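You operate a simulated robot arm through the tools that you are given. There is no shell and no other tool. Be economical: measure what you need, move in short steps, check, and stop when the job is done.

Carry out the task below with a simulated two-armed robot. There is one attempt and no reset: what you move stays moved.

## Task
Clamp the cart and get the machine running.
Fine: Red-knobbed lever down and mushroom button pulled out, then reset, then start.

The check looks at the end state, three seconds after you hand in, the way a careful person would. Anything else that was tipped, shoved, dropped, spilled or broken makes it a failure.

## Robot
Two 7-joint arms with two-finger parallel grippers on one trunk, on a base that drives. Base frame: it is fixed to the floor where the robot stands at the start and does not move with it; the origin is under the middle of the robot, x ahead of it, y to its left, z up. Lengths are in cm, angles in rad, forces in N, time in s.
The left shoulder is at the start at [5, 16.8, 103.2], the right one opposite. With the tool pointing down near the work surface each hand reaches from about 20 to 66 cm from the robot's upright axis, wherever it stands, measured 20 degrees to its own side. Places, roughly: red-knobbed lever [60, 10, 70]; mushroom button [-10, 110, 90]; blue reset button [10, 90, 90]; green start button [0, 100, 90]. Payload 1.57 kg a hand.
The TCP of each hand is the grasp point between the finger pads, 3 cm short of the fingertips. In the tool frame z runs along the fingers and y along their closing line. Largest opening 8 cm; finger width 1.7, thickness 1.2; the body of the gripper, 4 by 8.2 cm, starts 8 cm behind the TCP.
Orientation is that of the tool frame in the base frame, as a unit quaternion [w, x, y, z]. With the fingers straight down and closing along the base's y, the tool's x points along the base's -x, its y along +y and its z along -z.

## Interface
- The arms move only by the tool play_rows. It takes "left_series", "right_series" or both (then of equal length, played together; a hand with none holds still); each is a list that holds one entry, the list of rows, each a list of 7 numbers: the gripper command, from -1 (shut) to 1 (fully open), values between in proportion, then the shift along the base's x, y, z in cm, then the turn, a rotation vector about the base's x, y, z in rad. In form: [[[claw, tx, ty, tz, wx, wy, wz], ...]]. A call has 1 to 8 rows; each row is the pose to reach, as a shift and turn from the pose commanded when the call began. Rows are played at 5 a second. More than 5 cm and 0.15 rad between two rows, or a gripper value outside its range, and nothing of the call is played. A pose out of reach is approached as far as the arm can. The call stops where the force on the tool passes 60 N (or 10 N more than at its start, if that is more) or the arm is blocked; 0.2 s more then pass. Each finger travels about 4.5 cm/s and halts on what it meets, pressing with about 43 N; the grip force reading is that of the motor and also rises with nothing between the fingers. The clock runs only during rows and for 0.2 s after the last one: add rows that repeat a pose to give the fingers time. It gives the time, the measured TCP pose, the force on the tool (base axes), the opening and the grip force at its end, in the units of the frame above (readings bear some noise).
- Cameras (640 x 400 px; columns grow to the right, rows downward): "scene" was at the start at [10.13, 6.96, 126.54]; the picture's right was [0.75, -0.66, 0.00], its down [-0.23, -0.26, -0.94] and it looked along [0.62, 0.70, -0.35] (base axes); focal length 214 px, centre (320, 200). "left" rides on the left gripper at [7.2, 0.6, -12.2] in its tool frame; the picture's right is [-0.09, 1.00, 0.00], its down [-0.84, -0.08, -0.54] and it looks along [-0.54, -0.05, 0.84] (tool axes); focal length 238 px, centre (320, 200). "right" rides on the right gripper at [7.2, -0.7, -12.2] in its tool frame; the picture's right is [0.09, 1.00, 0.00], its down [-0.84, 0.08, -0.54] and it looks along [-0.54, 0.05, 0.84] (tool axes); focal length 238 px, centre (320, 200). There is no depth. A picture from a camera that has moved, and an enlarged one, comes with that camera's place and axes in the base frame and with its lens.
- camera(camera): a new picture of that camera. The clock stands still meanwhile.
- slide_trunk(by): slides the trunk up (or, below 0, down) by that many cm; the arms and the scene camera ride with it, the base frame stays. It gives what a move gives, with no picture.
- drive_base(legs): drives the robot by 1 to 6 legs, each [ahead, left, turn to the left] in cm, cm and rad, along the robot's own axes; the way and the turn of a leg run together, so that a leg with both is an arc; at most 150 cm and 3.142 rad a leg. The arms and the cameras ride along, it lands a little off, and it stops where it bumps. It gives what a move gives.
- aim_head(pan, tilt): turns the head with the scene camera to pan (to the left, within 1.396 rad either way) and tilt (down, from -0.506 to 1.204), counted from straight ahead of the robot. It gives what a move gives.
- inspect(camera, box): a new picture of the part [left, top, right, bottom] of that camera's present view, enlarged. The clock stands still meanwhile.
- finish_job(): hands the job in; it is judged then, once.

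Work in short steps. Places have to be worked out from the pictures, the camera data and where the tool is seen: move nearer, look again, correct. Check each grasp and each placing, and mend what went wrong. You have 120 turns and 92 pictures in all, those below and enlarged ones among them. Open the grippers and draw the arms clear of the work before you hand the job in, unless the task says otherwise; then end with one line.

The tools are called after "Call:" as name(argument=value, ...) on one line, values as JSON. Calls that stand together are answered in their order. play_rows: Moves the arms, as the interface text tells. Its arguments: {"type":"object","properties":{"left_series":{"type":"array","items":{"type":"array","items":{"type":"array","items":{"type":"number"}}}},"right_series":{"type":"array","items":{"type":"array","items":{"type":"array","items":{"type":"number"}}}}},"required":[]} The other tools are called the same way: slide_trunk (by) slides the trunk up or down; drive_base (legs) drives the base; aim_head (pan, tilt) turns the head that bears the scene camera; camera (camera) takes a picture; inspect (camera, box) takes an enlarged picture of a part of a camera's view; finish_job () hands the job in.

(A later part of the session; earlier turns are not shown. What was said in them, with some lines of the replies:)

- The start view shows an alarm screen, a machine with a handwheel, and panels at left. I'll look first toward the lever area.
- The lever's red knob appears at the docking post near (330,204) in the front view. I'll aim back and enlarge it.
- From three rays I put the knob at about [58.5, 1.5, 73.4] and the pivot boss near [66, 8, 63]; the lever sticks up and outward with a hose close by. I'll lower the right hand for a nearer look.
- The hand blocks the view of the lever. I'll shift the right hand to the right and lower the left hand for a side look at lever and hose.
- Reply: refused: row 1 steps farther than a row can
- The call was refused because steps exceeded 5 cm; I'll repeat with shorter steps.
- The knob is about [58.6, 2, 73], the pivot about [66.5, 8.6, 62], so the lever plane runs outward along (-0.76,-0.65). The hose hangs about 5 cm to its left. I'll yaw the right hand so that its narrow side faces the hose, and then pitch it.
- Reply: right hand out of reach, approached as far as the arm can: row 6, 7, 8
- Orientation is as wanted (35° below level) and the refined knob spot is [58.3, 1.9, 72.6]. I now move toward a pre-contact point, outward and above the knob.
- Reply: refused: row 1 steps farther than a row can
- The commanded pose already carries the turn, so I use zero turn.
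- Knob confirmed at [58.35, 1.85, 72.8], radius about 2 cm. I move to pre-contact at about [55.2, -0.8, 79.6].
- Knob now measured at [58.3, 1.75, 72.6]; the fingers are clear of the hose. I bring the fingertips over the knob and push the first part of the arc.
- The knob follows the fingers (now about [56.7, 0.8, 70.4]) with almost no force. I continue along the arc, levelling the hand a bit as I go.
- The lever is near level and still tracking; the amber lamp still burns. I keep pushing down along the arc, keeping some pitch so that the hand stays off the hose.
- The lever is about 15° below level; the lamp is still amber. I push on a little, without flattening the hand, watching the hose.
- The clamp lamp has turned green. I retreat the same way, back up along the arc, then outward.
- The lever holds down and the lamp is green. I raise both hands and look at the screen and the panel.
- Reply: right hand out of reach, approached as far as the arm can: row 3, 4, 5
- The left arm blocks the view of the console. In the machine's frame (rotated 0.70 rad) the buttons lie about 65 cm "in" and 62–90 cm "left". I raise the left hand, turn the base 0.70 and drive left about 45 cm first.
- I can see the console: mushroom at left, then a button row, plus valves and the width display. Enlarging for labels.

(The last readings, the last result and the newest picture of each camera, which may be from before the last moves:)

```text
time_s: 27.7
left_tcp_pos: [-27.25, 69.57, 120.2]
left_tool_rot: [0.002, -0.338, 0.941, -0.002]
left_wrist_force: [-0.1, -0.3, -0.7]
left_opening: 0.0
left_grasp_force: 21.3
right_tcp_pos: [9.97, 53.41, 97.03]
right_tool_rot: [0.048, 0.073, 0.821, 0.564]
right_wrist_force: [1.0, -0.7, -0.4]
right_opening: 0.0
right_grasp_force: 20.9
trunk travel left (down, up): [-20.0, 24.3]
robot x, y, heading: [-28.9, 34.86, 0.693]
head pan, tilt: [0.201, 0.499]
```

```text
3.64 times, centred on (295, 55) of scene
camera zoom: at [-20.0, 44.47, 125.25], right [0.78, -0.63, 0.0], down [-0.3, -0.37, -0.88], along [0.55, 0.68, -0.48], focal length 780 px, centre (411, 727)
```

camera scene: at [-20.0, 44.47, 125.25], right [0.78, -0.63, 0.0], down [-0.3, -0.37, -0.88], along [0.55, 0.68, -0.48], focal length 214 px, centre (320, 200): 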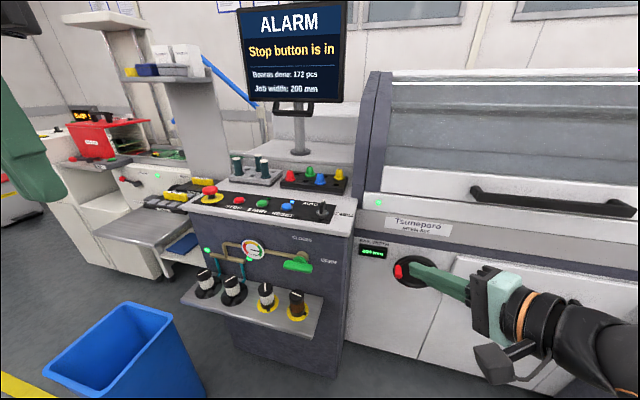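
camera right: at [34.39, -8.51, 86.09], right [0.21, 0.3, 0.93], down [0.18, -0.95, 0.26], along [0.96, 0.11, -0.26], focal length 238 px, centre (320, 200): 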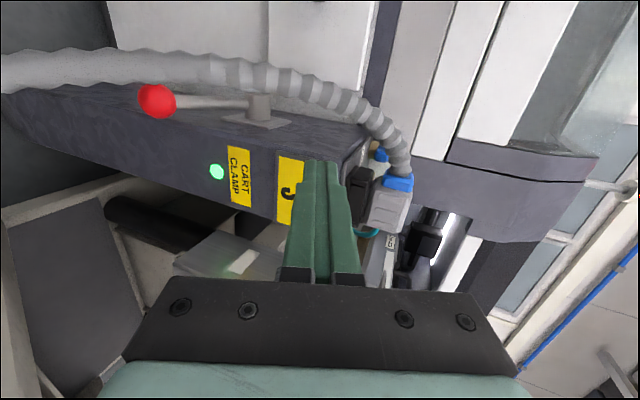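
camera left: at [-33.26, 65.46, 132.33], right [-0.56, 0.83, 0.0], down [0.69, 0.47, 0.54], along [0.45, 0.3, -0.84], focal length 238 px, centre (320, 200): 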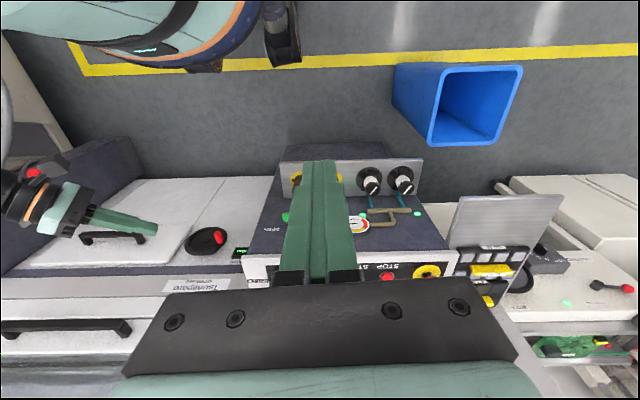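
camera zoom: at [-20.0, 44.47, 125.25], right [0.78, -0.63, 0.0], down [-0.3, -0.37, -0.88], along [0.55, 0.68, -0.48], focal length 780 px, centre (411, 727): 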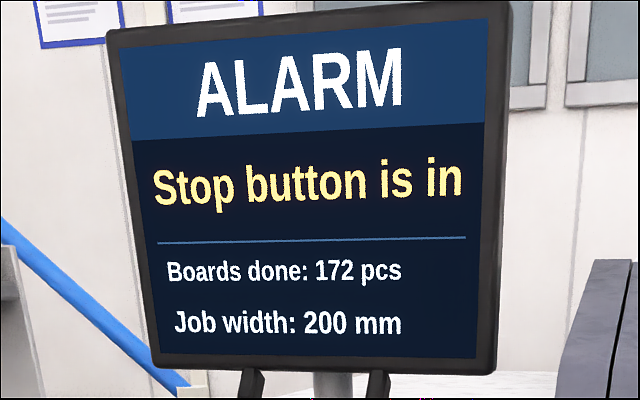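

Rail width and job width both read 200, the gauge is in green, and the alarm is just the stop button. I place the mushroom base at [-8.7, 114.8, 91.5], start near [2, 100, 93] and reset near [7, 94, 93]. Before driving nearer I fold the right hand back and upright.

Call:
play_rows(right_series=[[[-1, -0.9, -0.8, 1, -0.143, 0.025, 0], [-1, -1.8, -1.6, 2, -0.286, 0.05, 0], [-1, -2.7, -2.4, 3, -0.429, 0.074, 0], [-1, -3.6, -3.2, 4, -0.572, 0.099, 0], [-1, -4.5, -4, 5, -0.715, 0.124, 0], [-1, -5.4, -4.8, 6, -0.858, 0.149, 0], [-1, -6.3, -5.6, 7, -1.0, 0.174, 0], [-1, -7.2, -6.4, 8, -1.143, 0.198, 0]]])

Call:
play_rows(right_series=[[[-1, -1.5, -4, 1, 0, 0, 0], [-1, -3, -8, 2, 0, 0, 0], [-1, -4, -11, 3, 0, 0, 0]]])

Call:
camera(camera="scene")

```text
time_s: 29.5
left_tcp_pos: [-27.33, 69.6, 120.12]
left_tool_rot: [0.002, -0.338, 0.941, -0.001]
left_wrist_force: [-0.1, 0.0, 0.2]
left_opening: 0.01
left_grasp_force: 21.4
right_tcp_pos: [2.75, 46.85, 104.97]
right_tool_rot: [0.003, 0.088, 0.996, 0.02]
right_wrist_force: [0.5, -1.1, 0.2]
right_opening: 0.0
right_grasp_force: 20.9
trunk travel left (down, up): [-20.0, 24.3]
robot x, y, heading: [-28.61, 34.79, 0.687]
head pan, tilt: [0.201, 0.499]
```

```text
time_s: 30.3
left_tcp_pos: [-27.34, 69.52, 120.17]
left_tool_rot: [0.001, -0.337, 0.941, -0.001]
left_wrist_force: [-0.5, -0.1, 0.5]
left_opening: 0.01
left_grasp_force: 21.1
right_tcp_pos: [-1.15, 35.86, 107.8]
right_tool_rot: [0.003, 0.088, 0.996, 0.022]
right_wrist_force: [0.3, -1.1, -0.1]
right_opening: 0.02
right_grasp_force: 21.2
trunk travel left (down, up): [-20.0, 24.3]
robot x, y, heading: [-28.71, 35.07, 0.687]
head pan, tilt: [0.201, 0.499]
```

```text
53 pictures are left
camera scene: at [-20.01, 44.44, 125.25], right [0.78, -0.63, 0.0], down [-0.3, -0.37, -0.88], along [0.55, 0.68, -0.48], focal length 214 px, centre (320, 200)
```

scene: 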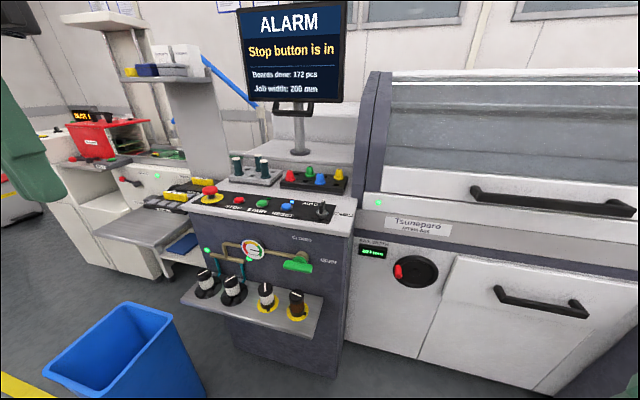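

The right hand is folded back and the way is clear. I drive left 20 and ahead 12.

Call:
drive_base(legs=[[0, 20, 0], [12, 0, 0]])

Call:
aim_head(pan=0.4, tilt=0.7)

Call:
camera(camera="scene")

Call:
camera(camera="left")

```text
time_s: 32.7
left_tcp_pos: [-30.82, 92.7, 120.12]
left_tool_rot: [0.002, -0.338, 0.941, -0.001]
left_wrist_force: [-0.2, 0.7, -0.4]
left_opening: 0.0
left_grasp_force: 21.1
right_tcp_pos: [-4.78, 59.17, 107.69]
right_tool_rot: [0.003, 0.088, 0.996, 0.022]
right_wrist_force: [0.3, 0.7, -0.2]
right_opening: 0.0
right_grasp_force: 21.2
trunk travel left (down, up): [-20.0, 24.3]
robot x, y, heading: [-32.38, 58.1, 0.686]
head pan, tilt: [0.201, 0.499]
```

```text
time_s: 33.4
left_tcp_pos: [-30.79, 92.85, 120.21]
left_tool_rot: [0.002, -0.338, 0.941, -0.002]
left_wrist_force: [0.7, 0.5, 0.6]
left_opening: 0.01
left_grasp_force: 20.9
right_tcp_pos: [-4.56, 58.99, 107.68]
right_tool_rot: [0.007, 0.09, 0.996, 0.019]
right_wrist_force: [16.4, 16.6, -51.2]
right_opening: 0.0
right_grasp_force: 21.4
trunk travel left (down, up): [-20.0, 24.3]
robot x, y, heading: [-32.33, 58.33, 0.691]
head pan, tilt: [0.4, 0.7]
```

```text
52 pictures are left
camera scene: at [-24.96, 67.96, 123.72], right [0.86, -0.51, 0.0], down [-0.31, -0.54, -0.78], along [0.4, 0.68, -0.62], focal length 214 px, centre (320, 200)
```

scene: 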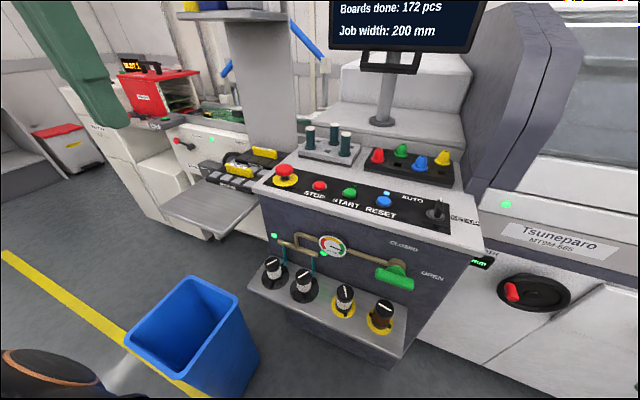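

```text
51 pictures are left
camera left: at [-36.83, 88.6, 132.33], right [-0.56, 0.83, 0.0], down [0.69, 0.47, 0.54], along [0.45, 0.3, -0.84], focal length 238 px, centre (320, 200)
```

left: 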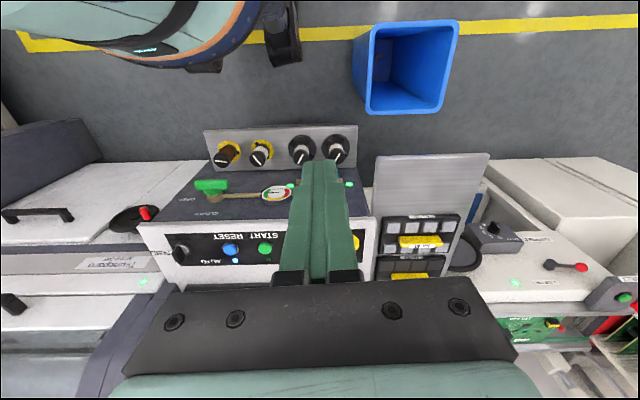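

The right wrist reads 50 N after the head turned, so the head probably touches the folded right hand. I move that hand away to the right and forward.

Call:
play_rows(right_series=[[[-1, 1.5, -1.5, -0.5, 0, 0, 0], [-1, 4, -3.5, -1, 0, 0, 0], [-1, 6.5, -5.5, -1, 0, 0, 0], [-1, 8.5, -6.5, -1, 0, 0, 0]]])

Call:
aim_head(pan=0.6, tilt=0.6)

```text
time_s: 34.4
left_tcp_pos: [-30.67, 92.75, 120.03]
left_tool_rot: [0.001, -0.338, 0.941, -0.001]
left_wrist_force: [-0.1, 0.1, -0.7]
left_opening: 0.0
left_grasp_force: 21.0
right_tcp_pos: [3.68, 52.37, 106.59]
right_tool_rot: [0.002, 0.088, 0.996, 0.022]
right_wrist_force: [0.0, -0.1, 0.2]
right_opening: 0.0
right_grasp_force: 21.2
trunk travel left (down, up): [-20.0, 24.3]
robot x, y, heading: [-32.06, 58.06, 0.688]
head pan, tilt: [0.4, 0.7]
```

```text
time_s: 35.2
left_tcp_pos: [-30.79, 92.69, 120.0]
left_tool_rot: [0.002, -0.338, 0.941, -0.001]
left_wrist_force: [1.3, 0.6, -0.1]
left_opening: 0.0
left_grasp_force: 21.1
right_tcp_pos: [3.64, 52.46, 106.81]
right_tool_rot: [0.003, 0.088, 0.996, 0.022]
right_wrist_force: [-0.2, -0.3, 0.7]
right_opening: 0.0
right_grasp_force: 20.9
trunk travel left (down, up): [-20.0, 24.3]
robot x, y, heading: [-32.07, 58.18, 0.688]
head pan, tilt: [0.6, 0.6]
```

Force is gone. Mushroom estimate is now about [-8, 115.3, 94]. I open the left hand and bring it above, stopping short at about z 106 to look.

Call:
play_rows(left_series=[[[1, 2.5, 2.5, 0, 0, 0, 0], [1, 5.5, 5.5, -1, 0, 0, 0], [1, 8.5, 8.5, -3, 0, 0, 0], [1, 11.5, 11.5, -5, 0, 0, 0], [1, 14.3, 14.3, -7.5, 0, 0, 0], [1, 17, 17, -10, 0, 0, 0], [1, 19.5, 19.5, -12, 0, 0, 0], [1, 22, 22, -14, 0, 0, 0]]])

Call:
camera(camera="left")

Call:
camera(camera="scene")

```text
time_s: 37.0
left_tcp_pos: [-10.26, 113.82, 105.51]
left_tool_rot: [0.002, -0.338, 0.941, -0.001]
left_wrist_force: [-1.3, -0.5, -0.5]
left_opening: 8.02
left_grasp_force: 0.3
left hand out of reach, approached as far as the arm can: row 8
right_tcp_pos: [3.66, 52.42, 106.74]
right_tool_rot: [0.003, 0.088, 0.996, 0.022]
right_wrist_force: [0.1, -1.1, -0.3]
right_opening: 0.0
right_grasp_force: 21.2
trunk travel left (down, up): [-20.0, 24.3]
robot x, y, heading: [-32.35, 57.69, 0.69]
head pan, tilt: [0.6, 0.6]
```

```text
50 pictures are left
camera left: at [-16.34, 109.81, 117.73], right [-0.56, 0.83, 0.0], down [0.69, 0.47, 0.55], along [0.45, 0.31, -0.84], focal length 238 px, centre (320, 200)
```

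left: 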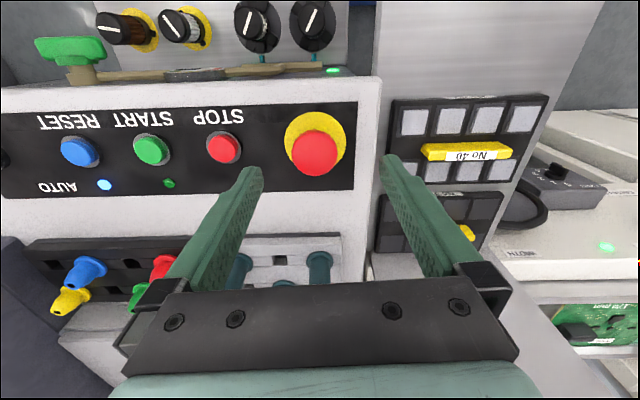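

```text
49 pictures are left
camera scene: at [-26.86, 69.02, 124.35], right [0.96, -0.28, 0.0], down [-0.16, -0.54, -0.83], along [0.23, 0.79, -0.56], focal length 214 px, centre (320, 200)
```

scene: 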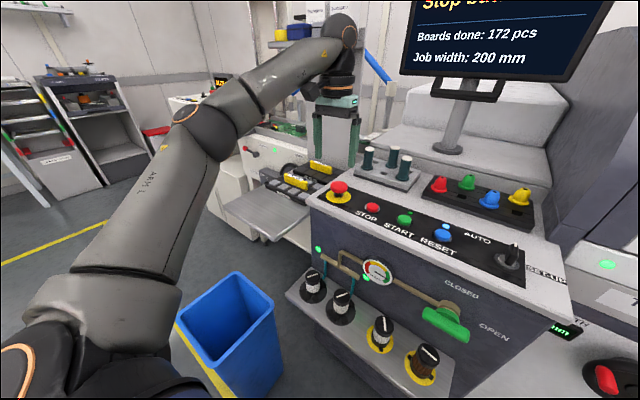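

At full stretch the hand is about 1.8 cm short of the mushroom at [-8.5, 114.5, 95]. Raising the trunk will give the arm reach without driving into the shelf.

Call:
slide_trunk(by=12)

Call:
play_rows(left_series=[[[1, 0, 0, -4, 0, 0, 0], [1, 0, 0, -8, 0, 0, 0], [1, 0.8, 0.3, -11, 0, 0, 0], [1, 1.7, 0.7, -13, 0, 0, 0], [1, 1.7, 0.7, -13, 0, 0, 0]]])

Call:
camera(camera="left")

```text
time_s: 38.5
left_tcp_pos: [-10.26, 113.87, 117.46]
left_tool_rot: [0.003, -0.338, 0.941, -0.001]
left_wrist_force: [0.2, -0.1, -0.5]
left_opening: 7.97
left_grasp_force: 0.2
right_tcp_pos: [3.66, 52.41, 118.64]
right_tool_rot: [0.003, 0.087, 0.996, 0.022]
right_wrist_force: [0.6, 0.0, 0.0]
right_opening: 0.01
right_grasp_force: 21.3
trunk travel left (down, up): [-32.0, 12.3]
robot x, y, heading: [-32.09, 57.61, 0.685]
head pan, tilt: [0.6, 0.6]
```

```text
time_s: 39.7
left_tcp_pos: [-8.43, 114.74, 104.77]
left_tool_rot: [0.004, -0.338, 0.941, 0.0]
left_wrist_force: [0.3, 0.1, -0.4]
left_opening: 8.01
left_grasp_force: 0.2
right_tcp_pos: [3.63, 52.58, 118.67]
right_tool_rot: [0.003, 0.088, 0.996, 0.023]
right_wrist_force: [-0.1, 0.2, -0.4]
right_opening: 0.0
right_grasp_force: 21.2
trunk travel left (down, up): [-32.0, 12.3]
robot x, y, heading: [-32.28, 57.9, 0.687]
head pan, tilt: [0.6, 0.6]
```

```text
48 pictures are left
camera left: at [-14.56, 110.56, 116.95], right [-0.56, 0.83, 0.0], down [0.69, 0.47, 0.55], along [0.45, 0.3, -0.84], focal length 238 px, centre (320, 200)
```

left: 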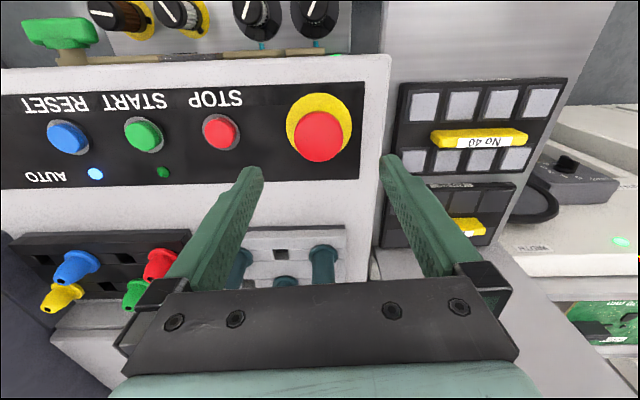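

The mushroom head is centred at about [-8.6, 114.3, 94.4], about 4.8 cm wide. I descend so that the fingertips straddle it at z≈92.8, and look before closing.

Call:
play_rows(left_series=[[[1, -0.2, -0.4, -3, 0, 0, 0], [1, -0.2, -0.4, -6, 0, 0, 0], [1, -0.2, -0.4, -8.8, 0, 0, 0], [1, -0.2, -0.4, -8.8, 0, 0, 0]]])

Call:
camera(camera="left")

Call:
inspect(camera="scene", box=[270, 140, 430, 240])

```text
time_s: 40.7
left_tcp_pos: [-8.82, 114.11, 95.78]
left_tool_rot: [0.002, -0.338, 0.941, -0.001]
left_wrist_force: [-0.3, -0.3, 0.2]
left_opening: 7.98
left_grasp_force: 0.1
right_tcp_pos: [3.67, 52.51, 118.6]
right_tool_rot: [0.003, 0.087, 0.996, 0.023]
right_wrist_force: [0.1, -0.3, -0.1]
right_opening: 0.0
right_grasp_force: 21.4
trunk travel left (down, up): [-32.0, 12.3]
robot x, y, heading: [-32.15, 58.17, 0.69]
head pan, tilt: [0.6, 0.6]
```

```text
47 pictures are left
camera left: at [-14.96, 110.03, 107.94], right [-0.56, 0.83, 0.0], down [0.69, 0.47, 0.55], along [0.45, 0.3, -0.84], focal length 238 px, centre (320, 200)
```

left: 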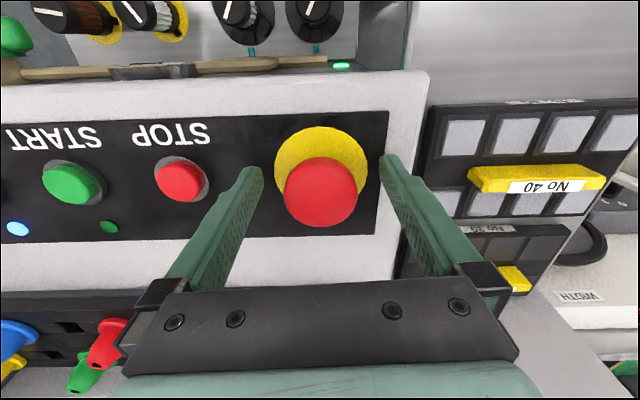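

```text
4.00 times, centred on (350, 190) of scene
camera zoom: at [-26.85, 69.02, 136.34], right [0.96, -0.28, 0.0], down [-0.16, -0.54, -0.83], along [0.23, 0.79, -0.56], focal length 858 px, centre (200, 240)
```

zoom: 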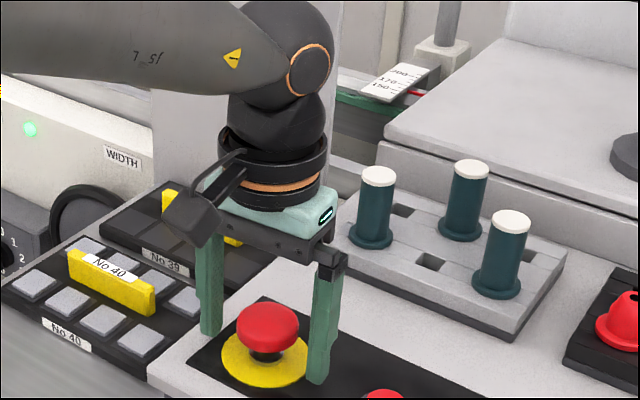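

The fingers straddle the head well. I close the grip.

Call:
play_rows(left_series=[[[-1, 0, 0, 0, 0, 0, 0], [-1, 0, 0, 0, 0, 0, 0], [-1, 0, 0, 0, 0, 0, 0], [-1, 0, 0, 0, 0, 0, 0], [-1, 0, 0, 0, 0, 0, 0]]])

Call:
camera(camera="left")

```text
time_s: 41.9
left_tcp_pos: [-8.83, 114.07, 95.75]
left_tool_rot: [0.002, -0.338, 0.941, -0.001]
left_wrist_force: [-0.1, -0.2, -0.2]
left_opening: 4.45
left_grasp_force: 40.6
right_tcp_pos: [3.68, 52.42, 118.57]
right_tool_rot: [0.004, 0.088, 0.996, 0.023]
right_wrist_force: [0.0, 0.0, 0.0]
right_opening: 0.0
right_grasp_force: 21.2
trunk travel left (down, up): [-32.0, 12.3]
robot x, y, heading: [-32.32, 57.91, 0.688]
head pan, tilt: [0.6, 0.6]
```

```text
45 pictures are left
camera left: at [-14.95, 110.03, 107.97], right [-0.56, 0.83, 0.0], down [0.69, 0.47, 0.55], along [0.45, 0.3, -0.84], focal length 238 px, centre (320, 200)
```

left: 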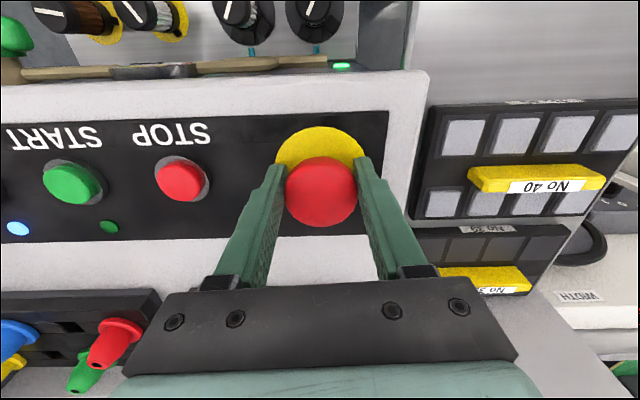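

Gripped at 4.45 cm with 40 N. I pull up gently, 1.5 cm in small steps.

Call:
play_rows(left_series=[[[-1, 0, 0, 0.4, 0, 0, 0], [-1, 0, 0, 0.8, 0, 0, 0], [-1, 0, 0, 1.2, 0, 0, 0], [-1, 0, 0, 1.5, 0, 0, 0]]])

Call:
camera(camera="scene")

```text
time_s: 42.9
left_tcp_pos: [-8.77, 114.16, 96.91]
left_tool_rot: [-0.001, -0.337, 0.942, -0.002]
left_wrist_force: [-2.0, -4.8, -22.4]
left_opening: 4.42
left_grasp_force: 44.6
right_tcp_pos: [3.73, 52.61, 118.6]
right_tool_rot: [0.003, 0.088, 0.996, 0.022]
right_wrist_force: [-0.4, -0.2, -0.1]
right_opening: 0.0
right_grasp_force: 21.4
trunk travel left (down, up): [-32.0, 12.3]
robot x, y, heading: [-32.48, 57.9, 0.694]
head pan, tilt: [0.6, 0.6]
```

```text
44 pictures are left
camera scene: at [-26.8, 69.17, 136.28], right [0.96, -0.28, 0.0], down [-0.16, -0.54, -0.82], along [0.23, 0.79, -0.57], focal length 214 px, centre (320, 200)
```

scene: 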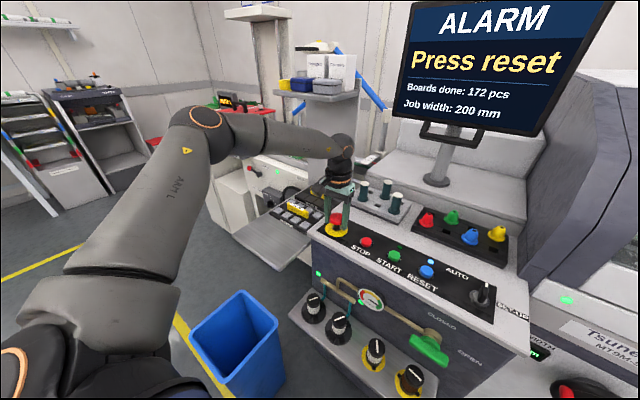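

The screen now says "Press reset": the mushroom is out. I relax, open, and rise.

Call:
play_rows(left_series=[[[-1, 0, 0, -0.3, 0, 0, 0], [1, 0, 0, -0.3, 0, 0, 0], [1, 0, 0, -0.3, 0, 0, 0], [1, 0, 0, -0.3, 0, 0, 0], [1, 0, 0, 3, 0, 0, 0], [1, 0, 0, 7, 0, 0, 0], [1, 0, 0, 11, 0, 0, 0]]])

Call:
camera(camera="left")

Call:
inspect(camera="scene", box=[310, 200, 510, 325])

```text
time_s: 44.5
left_tcp_pos: [-8.72, 114.06, 108.35]
left_tool_rot: [0.003, -0.337, 0.942, -0.002]
left_wrist_force: [-0.6, 0.1, 0.5]
left_opening: 8.01
left_grasp_force: 0.1
right_tcp_pos: [3.57, 52.47, 118.62]
right_tool_rot: [0.003, 0.088, 0.996, 0.022]
right_wrist_force: [0.9, 0.6, 0.0]
right_opening: 0.01
right_grasp_force: 20.7
trunk travel left (down, up): [-32.0, 12.3]
robot x, y, heading: [-32.27, 58.23, 0.685]
head pan, tilt: [0.6, 0.6]
```

```text
43 pictures are left
camera left: at [-14.81, 109.96, 120.45], right [-0.56, 0.83, 0.0], down [0.69, 0.47, 0.55], along [0.45, 0.3, -0.84], focal length 238 px, centre (320, 200)
```

left: 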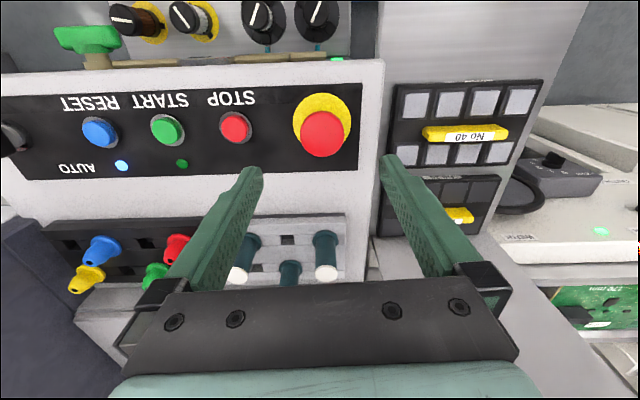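

```text
3.20 times, centred on (410, 262) of scene
camera zoom: at [-26.86, 69.01, 136.34], right [0.96, -0.28, 0.0], down [-0.16, -0.54, -0.83], along [0.23, 0.79, -0.56], focal length 686 px, centre (32, 0)
```

zoom: 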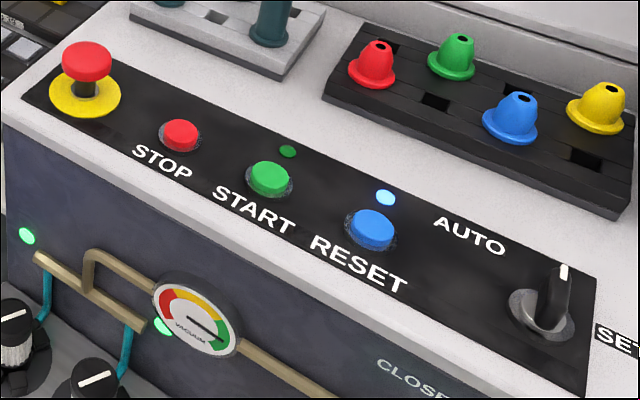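

The mushroom stands out and the reset lamp is lit. I triangulate reset at [6.6, 93.1, 93] and start at [2.0, 99.7, 93]. I close the left gripper and move above reset.

Call:
play_rows(left_series=[[[-1, 2.2, -3, 0, 0, 0, 0], [-1, 4.4, -6, 0, 0, 0, 0], [-1, 6.6, -9, 0, 0, 0, 0], [-1, 8.8, -12, 0, 0, 0, 0], [-1, 11, -15, 0, 0, 0, 0], [-1, 13.2, -18, -1, 0, 0, 0], [-1, 15.3, -21, -4, 0, 0, 0], [-1, 15.3, -21, -7, 0, 0, 0]]])

Call:
camera(camera="left")

Call:
inspect(camera="scene", box=[350, 200, 510, 300])

```text
time_s: 46.3
left_tcp_pos: [-6.59, 97.34, 103.07]
left_tool_rot: [0.003, -0.338, 0.941, -0.001]
left_wrist_force: [-0.4, -0.2, -0.1]
left_opening: 0.0
left_grasp_force: 21.3
left hand out of reach, approached as far as the arm can: row 2, 3, 4, 5, 6, 7, 8
right_tcp_pos: [3.62, 52.48, 118.62]
right_tool_rot: [0.003, 0.088, 0.996, 0.023]
right_wrist_force: [-1.1, -0.1, 0.1]
right_opening: 0.0
right_grasp_force: 22.0
trunk travel left (down, up): [-32.0, 12.3]
robot x, y, heading: [-31.96, 57.95, 0.689]
head pan, tilt: [0.6, 0.6]
```

```text
41 pictures are left
camera left: at [-12.7, 93.33, 115.19], right [-0.56, 0.83, 0.0], down [0.69, 0.47, 0.55], along [0.45, 0.3, -0.84], focal length 238 px, centre (320, 200)
```

left: 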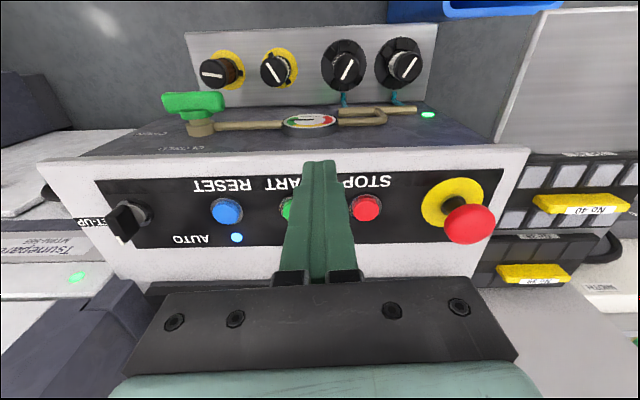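

```text
4.00 times, centred on (430, 250) of scene
camera zoom: at [-26.85, 69.03, 136.34], right [0.96, -0.28, 0.0], down [-0.16, -0.54, -0.83], along [0.23, 0.79, -0.56], focal length 858 px, centre (-120, 0)
```

zoom: 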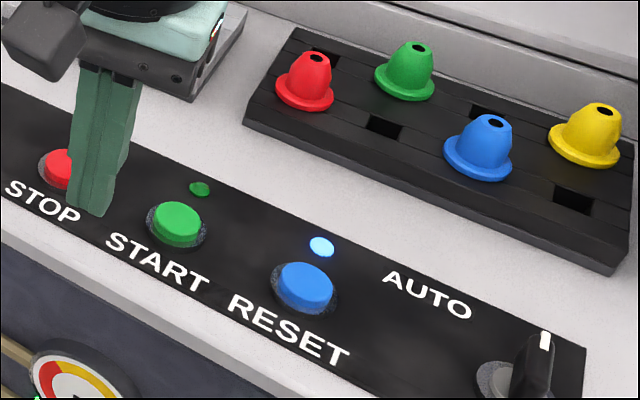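

The left arm can't reach reset from here. I drive the base 15 cm to the right, with the hand kept well above the panel.

Call:
drive_base(legs=[[0, -15, 0]])

Call:
camera(camera="left")

Call:
camera(camera="scene")

```text
time_s: 47.6
left_tcp_pos: [2.74, 86.13, 103.08]
left_tool_rot: [0.003, -0.339, 0.941, -0.001]
left_wrist_force: [-0.6, -0.3, 0.3]
left_opening: 0.0
left_grasp_force: 21.1
right_tcp_pos: [13.27, 41.09, 118.61]
right_tool_rot: [0.003, 0.087, 0.996, 0.023]
right_wrist_force: [-1.0, -0.1, -0.2]
right_opening: 0.0
right_grasp_force: 21.7
trunk travel left (down, up): [-32.0, 12.3]
robot x, y, heading: [-23.22, 46.59, 0.692]
head pan, tilt: [0.6, 0.6]
```

```text
39 pictures are left
camera left: at [-3.34, 81.94, 115.22], right [-0.56, 0.83, 0.0], down [0.69, 0.47, 0.55], along [0.45, 0.31, -0.84], focal length 238 px, centre (320, 200)
```

left: 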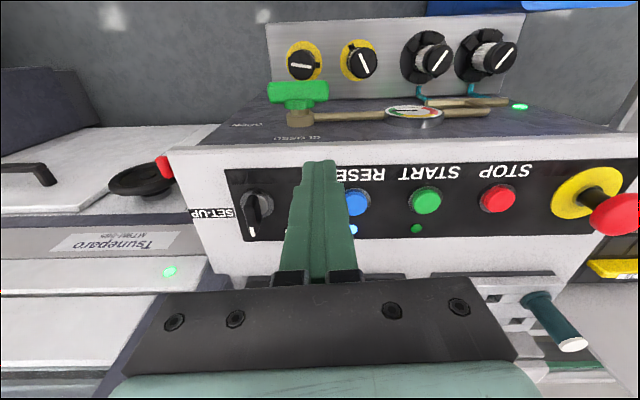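

```text
38 pictures are left
camera scene: at [-17.4, 57.56, 136.34], right [0.96, -0.28, 0.0], down [-0.16, -0.54, -0.83], along [0.23, 0.79, -0.56], focal length 214 px, centre (320, 200)
```

scene: 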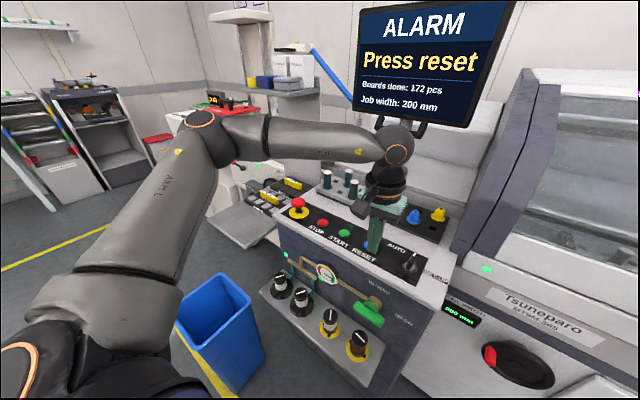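

Reset confirmed at [6.7, 93.3, 93] and start at [2.0, 100, 93]. I move above reset with fingertips about 2.5 cm over it.

Call:
play_rows(left_series=[[[-1, 1.6, 2.9, 0, 0, 0, 0], [-1, 3.2, 5.8, 0, 0, 0, 0], [-1, 4, 7.2, -2, 0, 0, 0], [-1, 4, 7.2, -4.6, 0, 0, 0], [-1, 4, 7.2, -4.6, 0, 0, 0]]])

Call:
camera(camera="left")

Call:
inspect(camera="scene", box=[300, 190, 460, 290])

```text
time_s: 48.8
left_tcp_pos: [3.6, 93.25, 99.07]
left_tool_rot: [0.003, -0.339, 0.941, -0.001]
left_wrist_force: [-0.2, -0.1, 0.1]
left_opening: 0.0
left_grasp_force: 21.2
left hand out of reach, approached as far as the arm can: row 1, 2, 3, 4, 5
right_tcp_pos: [13.15, 41.23, 118.68]
right_tool_rot: [0.003, 0.087, 0.996, 0.022]
right_wrist_force: [0.2, 0.2, 0.3]
right_opening: 0.0
right_grasp_force: 21.5
trunk travel left (down, up): [-32.0, 12.3]
robot x, y, heading: [-22.71, 46.55, 0.69]
head pan, tilt: [0.6, 0.6]
```

```text
37 pictures are left
camera left: at [-2.6, 89.18, 111.3], right [-0.56, 0.83, -0.01], down [0.69, 0.47, 0.55], along [0.45, 0.31, -0.84], focal length 238 px, centre (320, 200)
```

left: 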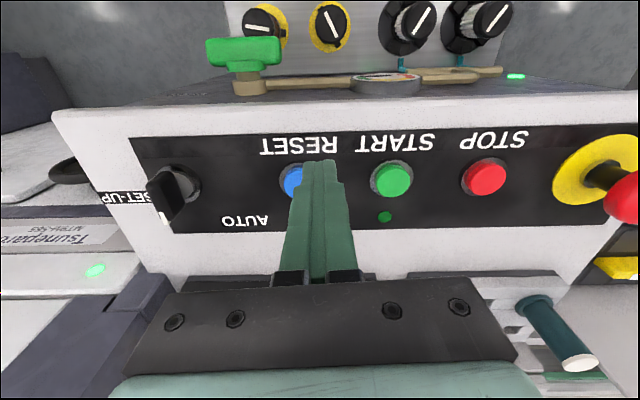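

```text
4.00 times, centred on (380, 240) of scene
camera zoom: at [-17.46, 57.62, 136.34], right [0.96, -0.28, 0.0], down [-0.16, -0.54, -0.83], along [0.23, 0.79, -0.56], focal length 858 px, centre (80, 40)
```

zoom: 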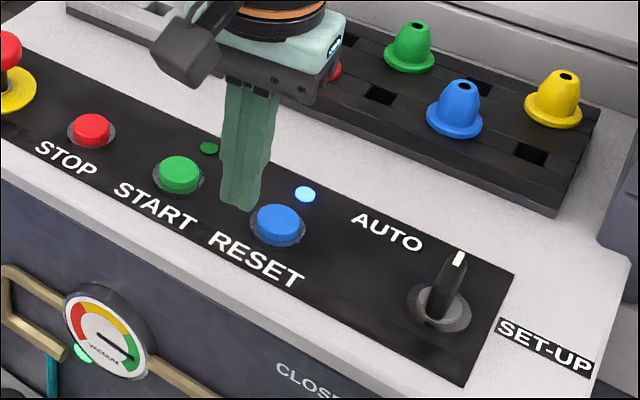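

Still about 3 cm short; the arm reaches farther when the target is more to its left, as with the mushroom. I lift the hand and drive 10 cm more to the right.

Call:
play_rows(left_series=[[[-1, 0, 0, 4, 0, 0, 0], [-1, 0, 0, 8, 0, 0, 0]]])

Call:
drive_base(legs=[[0, -10, 0]])

```text
time_s: 49.4
left_tcp_pos: [3.46, 93.49, 107.0]
left_tool_rot: [0.002, -0.339, 0.941, -0.001]
left_wrist_force: [-0.1, 0.8, 0.8]
left_opening: 0.01
left_grasp_force: 20.7
right_tcp_pos: [13.08, 41.23, 118.76]
right_tool_rot: [0.003, 0.086, 0.996, 0.023]
right_wrist_force: [-1.0, -0.2, -0.3]
right_opening: 0.01
right_grasp_force: 21.3
trunk travel left (down, up): [-32.0, 12.3]
robot x, y, heading: [-22.95, 46.23, 0.693]
head pan, tilt: [0.6, 0.6]
```

```text
time_s: 50.6
left_tcp_pos: [10.03, 85.71, 107.09]
left_tool_rot: [0.003, -0.338, 0.941, -0.001]
left_wrist_force: [0.5, -0.2, 0.6]
left_opening: 0.02
left_grasp_force: 21.0
right_tcp_pos: [19.56, 33.29, 118.64]
right_tool_rot: [0.003, 0.087, 0.996, 0.022]
right_wrist_force: [0.3, 0.2, -0.3]
right_opening: 0.0
right_grasp_force: 21.1
trunk travel left (down, up): [-32.0, 12.3]
robot x, y, heading: [-16.45, 38.85, 0.688]
head pan, tilt: [0.6, 0.6]
```

Now I move to above reset at [6.7, 93.3], first across and then down to z≈99.

Call:
play_rows(left_series=[[[-1, -1.1, 2.5, 0, 0, 0, 0], [-1, -2.2, 5, 0, 0, 0, 0], [-1, -3.3, 7.6, 0, 0, 0, 0], [-1, -3.3, 7.6, -4, 0, 0, 0], [-1, -3.3, 7.6, -8, 0, 0, 0], [-1, -3.3, 7.6, -8, 0, 0, 0]]])

Call:
camera(camera="left")

Call:
camera(camera="scene")

```text
time_s: 52.0
left_tcp_pos: [6.66, 93.05, 98.99]
left_tool_rot: [0.003, -0.339, 0.941, -0.002]
left_wrist_force: [0.2, -0.1, -0.4]
left_opening: 0.0
left_grasp_force: 20.9
right_tcp_pos: [19.52, 33.3, 118.64]
right_tool_rot: [0.003, 0.088, 0.996, 0.022]
right_wrist_force: [0.0, -0.7, 0.3]
right_opening: 0.0
right_grasp_force: 21.5
trunk travel left (down, up): [-32.0, 12.3]
robot x, y, heading: [-16.42, 39.01, 0.685]
head pan, tilt: [0.6, 0.6]
```

```text
35 pictures are left
camera left: at [0.58, 89.0, 111.2], right [-0.56, 0.83, 0.0], down [0.69, 0.47, 0.55], along [0.45, 0.31, -0.84], focal length 238 px, centre (320, 200)
```

left: 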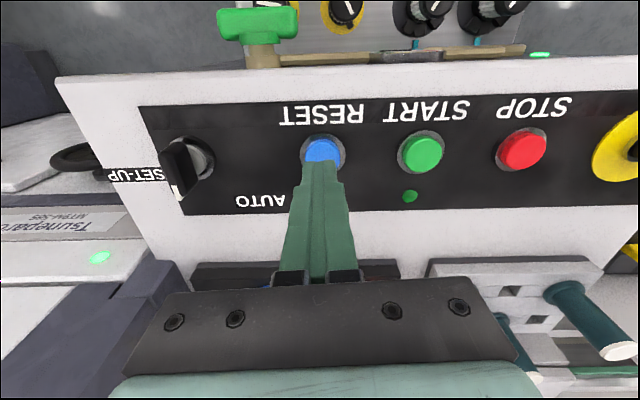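

```text
34 pictures are left
camera scene: at [-11.04, 49.84, 136.34], right [0.96, -0.28, 0.0], down [-0.16, -0.54, -0.83], along [0.23, 0.79, -0.56], focal length 214 px, centre (320, 200)
```

scene: 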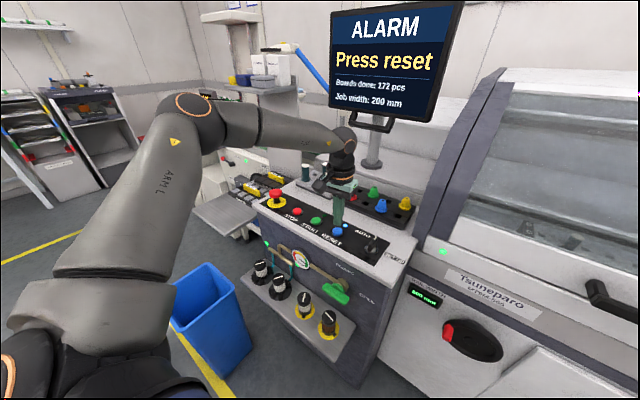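

Aligned over reset. I press down in small steps, then rise.

Call:
play_rows(left_series=[[[-1, -0.1, 0.2, -1.5, 0, 0, 0], [-1, -0.1, 0.2, -2.5, 0, 0, 0], [-1, -0.1, 0.2, -3.1, 0, 0, 0], [-1, -0.1, 0.2, -3.5, 0, 0, 0]]])

Call:
camera(camera="scene")

```text
time_s: 53.0
left_tcp_pos: [6.56, 93.36, 95.92]
left_tool_rot: [0.007, -0.338, 0.941, 0.0]
left_wrist_force: [-3.2, -0.8, 19.4]
left_opening: 0.02
left_grasp_force: 21.2
right_tcp_pos: [19.38, 33.27, 118.72]
right_tool_rot: [0.002, 0.086, 0.996, 0.023]
right_wrist_force: [0.0, 0.4, -0.2]
right_opening: 0.0
right_grasp_force: 21.7
trunk travel left (down, up): [-32.0, 12.3]
robot x, y, heading: [-16.24, 38.84, 0.693]
head pan, tilt: [0.6, 0.6]
```

```text
33 pictures are left
camera scene: at [-11.16, 49.67, 136.4], right [0.96, -0.28, 0.0], down [-0.16, -0.54, -0.83], along [0.23, 0.79, -0.56], focal length 214 px, centre (320, 200)
```

scene: 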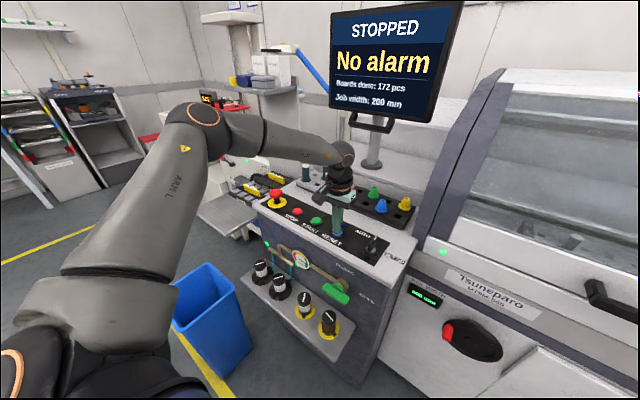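

Reset worked ("No alarm"). I rise and move over start at [2.0, 99.9].

Call:
play_rows(left_series=[[[-1, 0, 0, 3.5, 0, 0, 0], [-1, 0, 0, 5, 0, 0, 0], [-1, -2.3, 3.3, 5, 0, 0, 0], [-1, -4.5, 6.5, 5, 0, 0, 0], [-1, -4.5, 6.5, 3.5, 0, 0, 0], [-1, -4.5, 6.5, 3.5, 0, 0, 0]]])

Call:
camera(camera="left")

Call:
camera(camera="scene")

```text
time_s: 54.4
left_tcp_pos: [2.03, 100.02, 99.2]
left_tool_rot: [0.002, -0.339, 0.941, -0.003]
left_wrist_force: [0.0, 0.4, -0.5]
left_opening: 0.01
left_grasp_force: 21.2
right_tcp_pos: [19.39, 33.34, 118.71]
right_tool_rot: [0.003, 0.087, 0.996, 0.022]
right_wrist_force: [-0.8, -0.6, 0.3]
right_opening: 0.03
right_grasp_force: 20.9
trunk travel left (down, up): [-32.0, 12.3]
robot x, y, heading: [-16.74, 38.89, 0.688]
head pan, tilt: [0.6, 0.6]
```

```text
32 pictures are left
camera left: at [-4.06, 96.0, 111.38], right [-0.56, 0.83, 0.0], down [0.69, 0.47, 0.55], along [0.45, 0.3, -0.84], focal length 238 px, centre (320, 200)
```

left: 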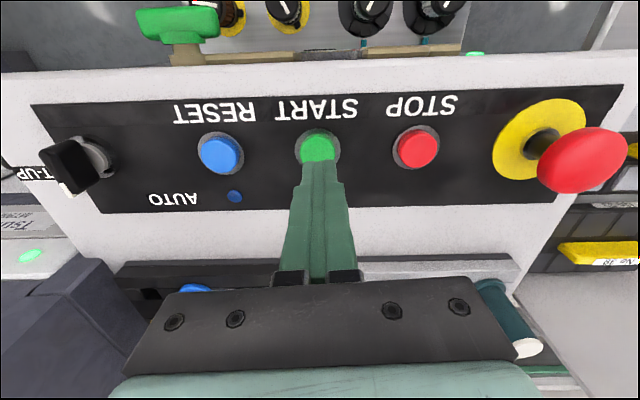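

```text
31 pictures are left
camera scene: at [-11.04, 49.86, 136.34], right [0.96, -0.28, 0.0], down [-0.16, -0.54, -0.83], along [0.23, 0.79, -0.56], focal length 214 px, centre (320, 200)
```

scene: 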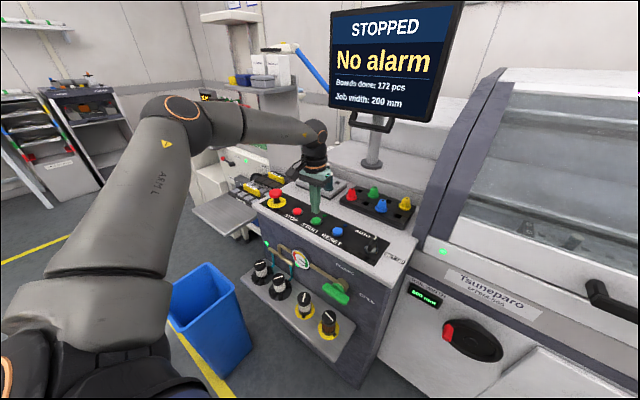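

Start at about [1.7, 99.7]. I press it the same way.

Call:
play_rows(left_series=[[[-1, -0.3, -0.3, -1.7, 0, 0, 0], [-1, -0.3, -0.3, -2.7, 0, 0, 0], [-1, -0.3, -0.3, -3.3, 0, 0, 0], [-1, -0.3, -0.3, -3.7, 0, 0, 0]]])

Call:
camera(camera="scene")

```text
time_s: 55.4
left_tcp_pos: [1.71, 99.88, 95.94]
left_tool_rot: [0.007, -0.339, 0.941, 0.001]
left_wrist_force: [-5.1, 3.8, 25.6]
left_opening: 0.0
left_grasp_force: 20.9
right_tcp_pos: [19.37, 33.22, 118.81]
right_tool_rot: [0.002, 0.087, 0.996, 0.023]
right_wrist_force: [-0.3, 0.2, -0.6]
right_opening: 0.0
right_grasp_force: 21.5
trunk travel left (down, up): [-32.0, 12.3]
robot x, y, heading: [-16.7, 38.68, 0.689]
head pan, tilt: [0.6, 0.6]
```

```text
30 pictures are left
camera scene: at [-11.18, 49.66, 136.42], right [0.96, -0.28, 0.0], down [-0.16, -0.54, -0.83], along [0.23, 0.79, -0.56], focal length 214 px, centre (320, 200)
```

scene: 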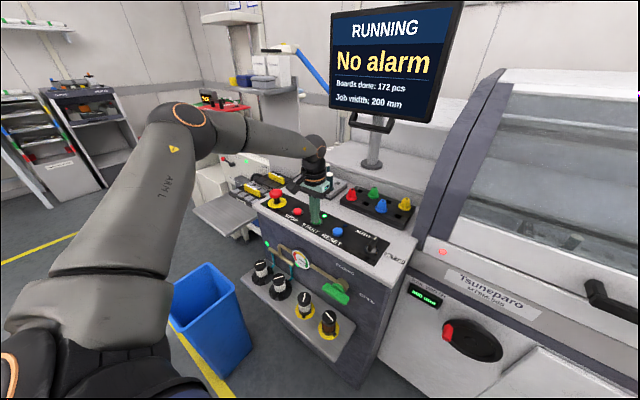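

The screen shows RUNNING. I rise, pull the left hand back clear and open the grippers.

Call:
play_rows(left_series=[[[-1, 0, 0, 4, 0, 0, 0], [-1, 0, 0, 8, 0, 0, 0], [-1, 0, 0, 12, 0, 0, 0], [-1, -3, -3, 14.5, 0, 0, 0], [1, -6, -6, 16, 0, 0, 0], [1, -9.2, -9.2, 17, 0, 0, 0], [1, -12.5, -12.5, 18, 0, 0, 0], [1, -15, -15, 18, 0, 0, 0]]], right_series=[[[-1, 0, 0, 0, 0, 0, 0], [-1, 0, 0, 0, 0, 0, 0], [-1, 0, 0, 0, 0, 0, 0], [0, 0, 0, 0, 0, 0, 0], [1, 0, 0, 0, 0, 0, 0], [1, 0, 0, 0, 0, 0, 0], [1, 0, 0, 0, 0, 0, 0], [1, 0, 0, 0, 0, 0, 0]]])

Call:
camera(camera="scene")

Call:
aim_head(pan=-0.6, tilt=0.7)

Call:
camera(camera="scene")

```text
time_s: 57.2
left_tcp_pos: [-13.36, 84.95, 113.58]
left_tool_rot: [0.003, -0.339, 0.941, -0.001]
left_wrist_force: [0.8, 0.0, 0.2]
left_opening: 7.98
left_grasp_force: 0.0
right_tcp_pos: [19.46, 33.36, 118.77]
right_tool_rot: [0.003, 0.087, 0.996, 0.023]
right_wrist_force: [0.5, 0.4, 0.0]
right_opening: 8.01
right_grasp_force: 0.0
trunk travel left (down, up): [-32.0, 12.3]
robot x, y, heading: [-16.61, 39.05, 0.693]
head pan, tilt: [0.6, 0.6]
```

```text
29 pictures are left
camera scene: at [-11.09, 49.85, 136.34], right [0.96, -0.28, 0.0], down [-0.16, -0.54, -0.83], along [0.23, 0.79, -0.56], focal length 214 px, centre (320, 200)
```

scene: 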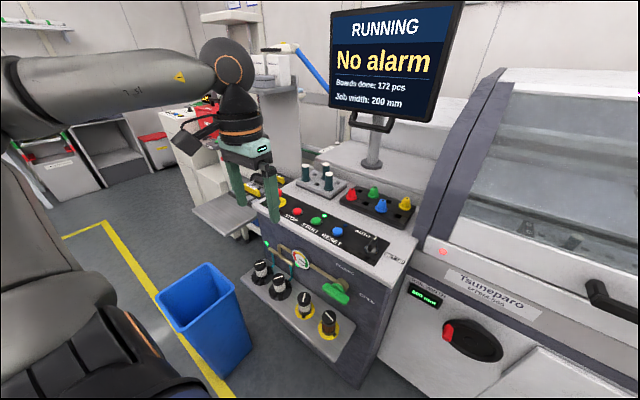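

```text
time_s: 58.6
left_tcp_pos: [-13.25, 84.95, 113.56]
left_tool_rot: [0.004, -0.338, 0.941, -0.001]
left_wrist_force: [-0.1, -0.3, 0.6]
left_opening: 8.0
left_grasp_force: 0.1
right_tcp_pos: [19.4, 33.37, 118.8]
right_tool_rot: [0.003, 0.087, 0.996, 0.023]
right_wrist_force: [-0.8, -0.1, -1.0]
right_opening: 8.02
right_grasp_force: 0.1
trunk travel left (down, up): [-32.0, 12.3]
robot x, y, heading: [-16.59, 39.08, 0.691]
head pan, tilt: [-0.6, 0.7]
```

```text
28 pictures are left
camera scene: at [-5.03, 42.13, 135.48], right [0.09, -1.0, 0.0], down [-0.64, -0.06, -0.77], along [0.76, 0.07, -0.64], focal length 214 px, centre (320, 200)
```

scene: 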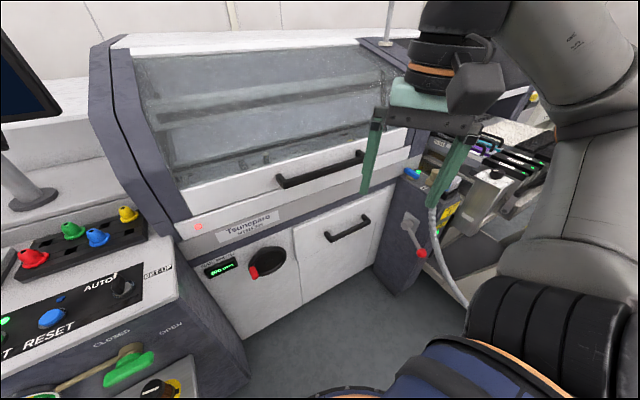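

The lever is down, the mushroom is out, the machine is running and both hands are clear and open. I hand in.

Call:
finish_job()

```text
The job is handed in.
```

The cart is clamped with its lamp green, the mushroom button is pulled out, and after reset and then start the screen reads "RUNNING – No alarm".
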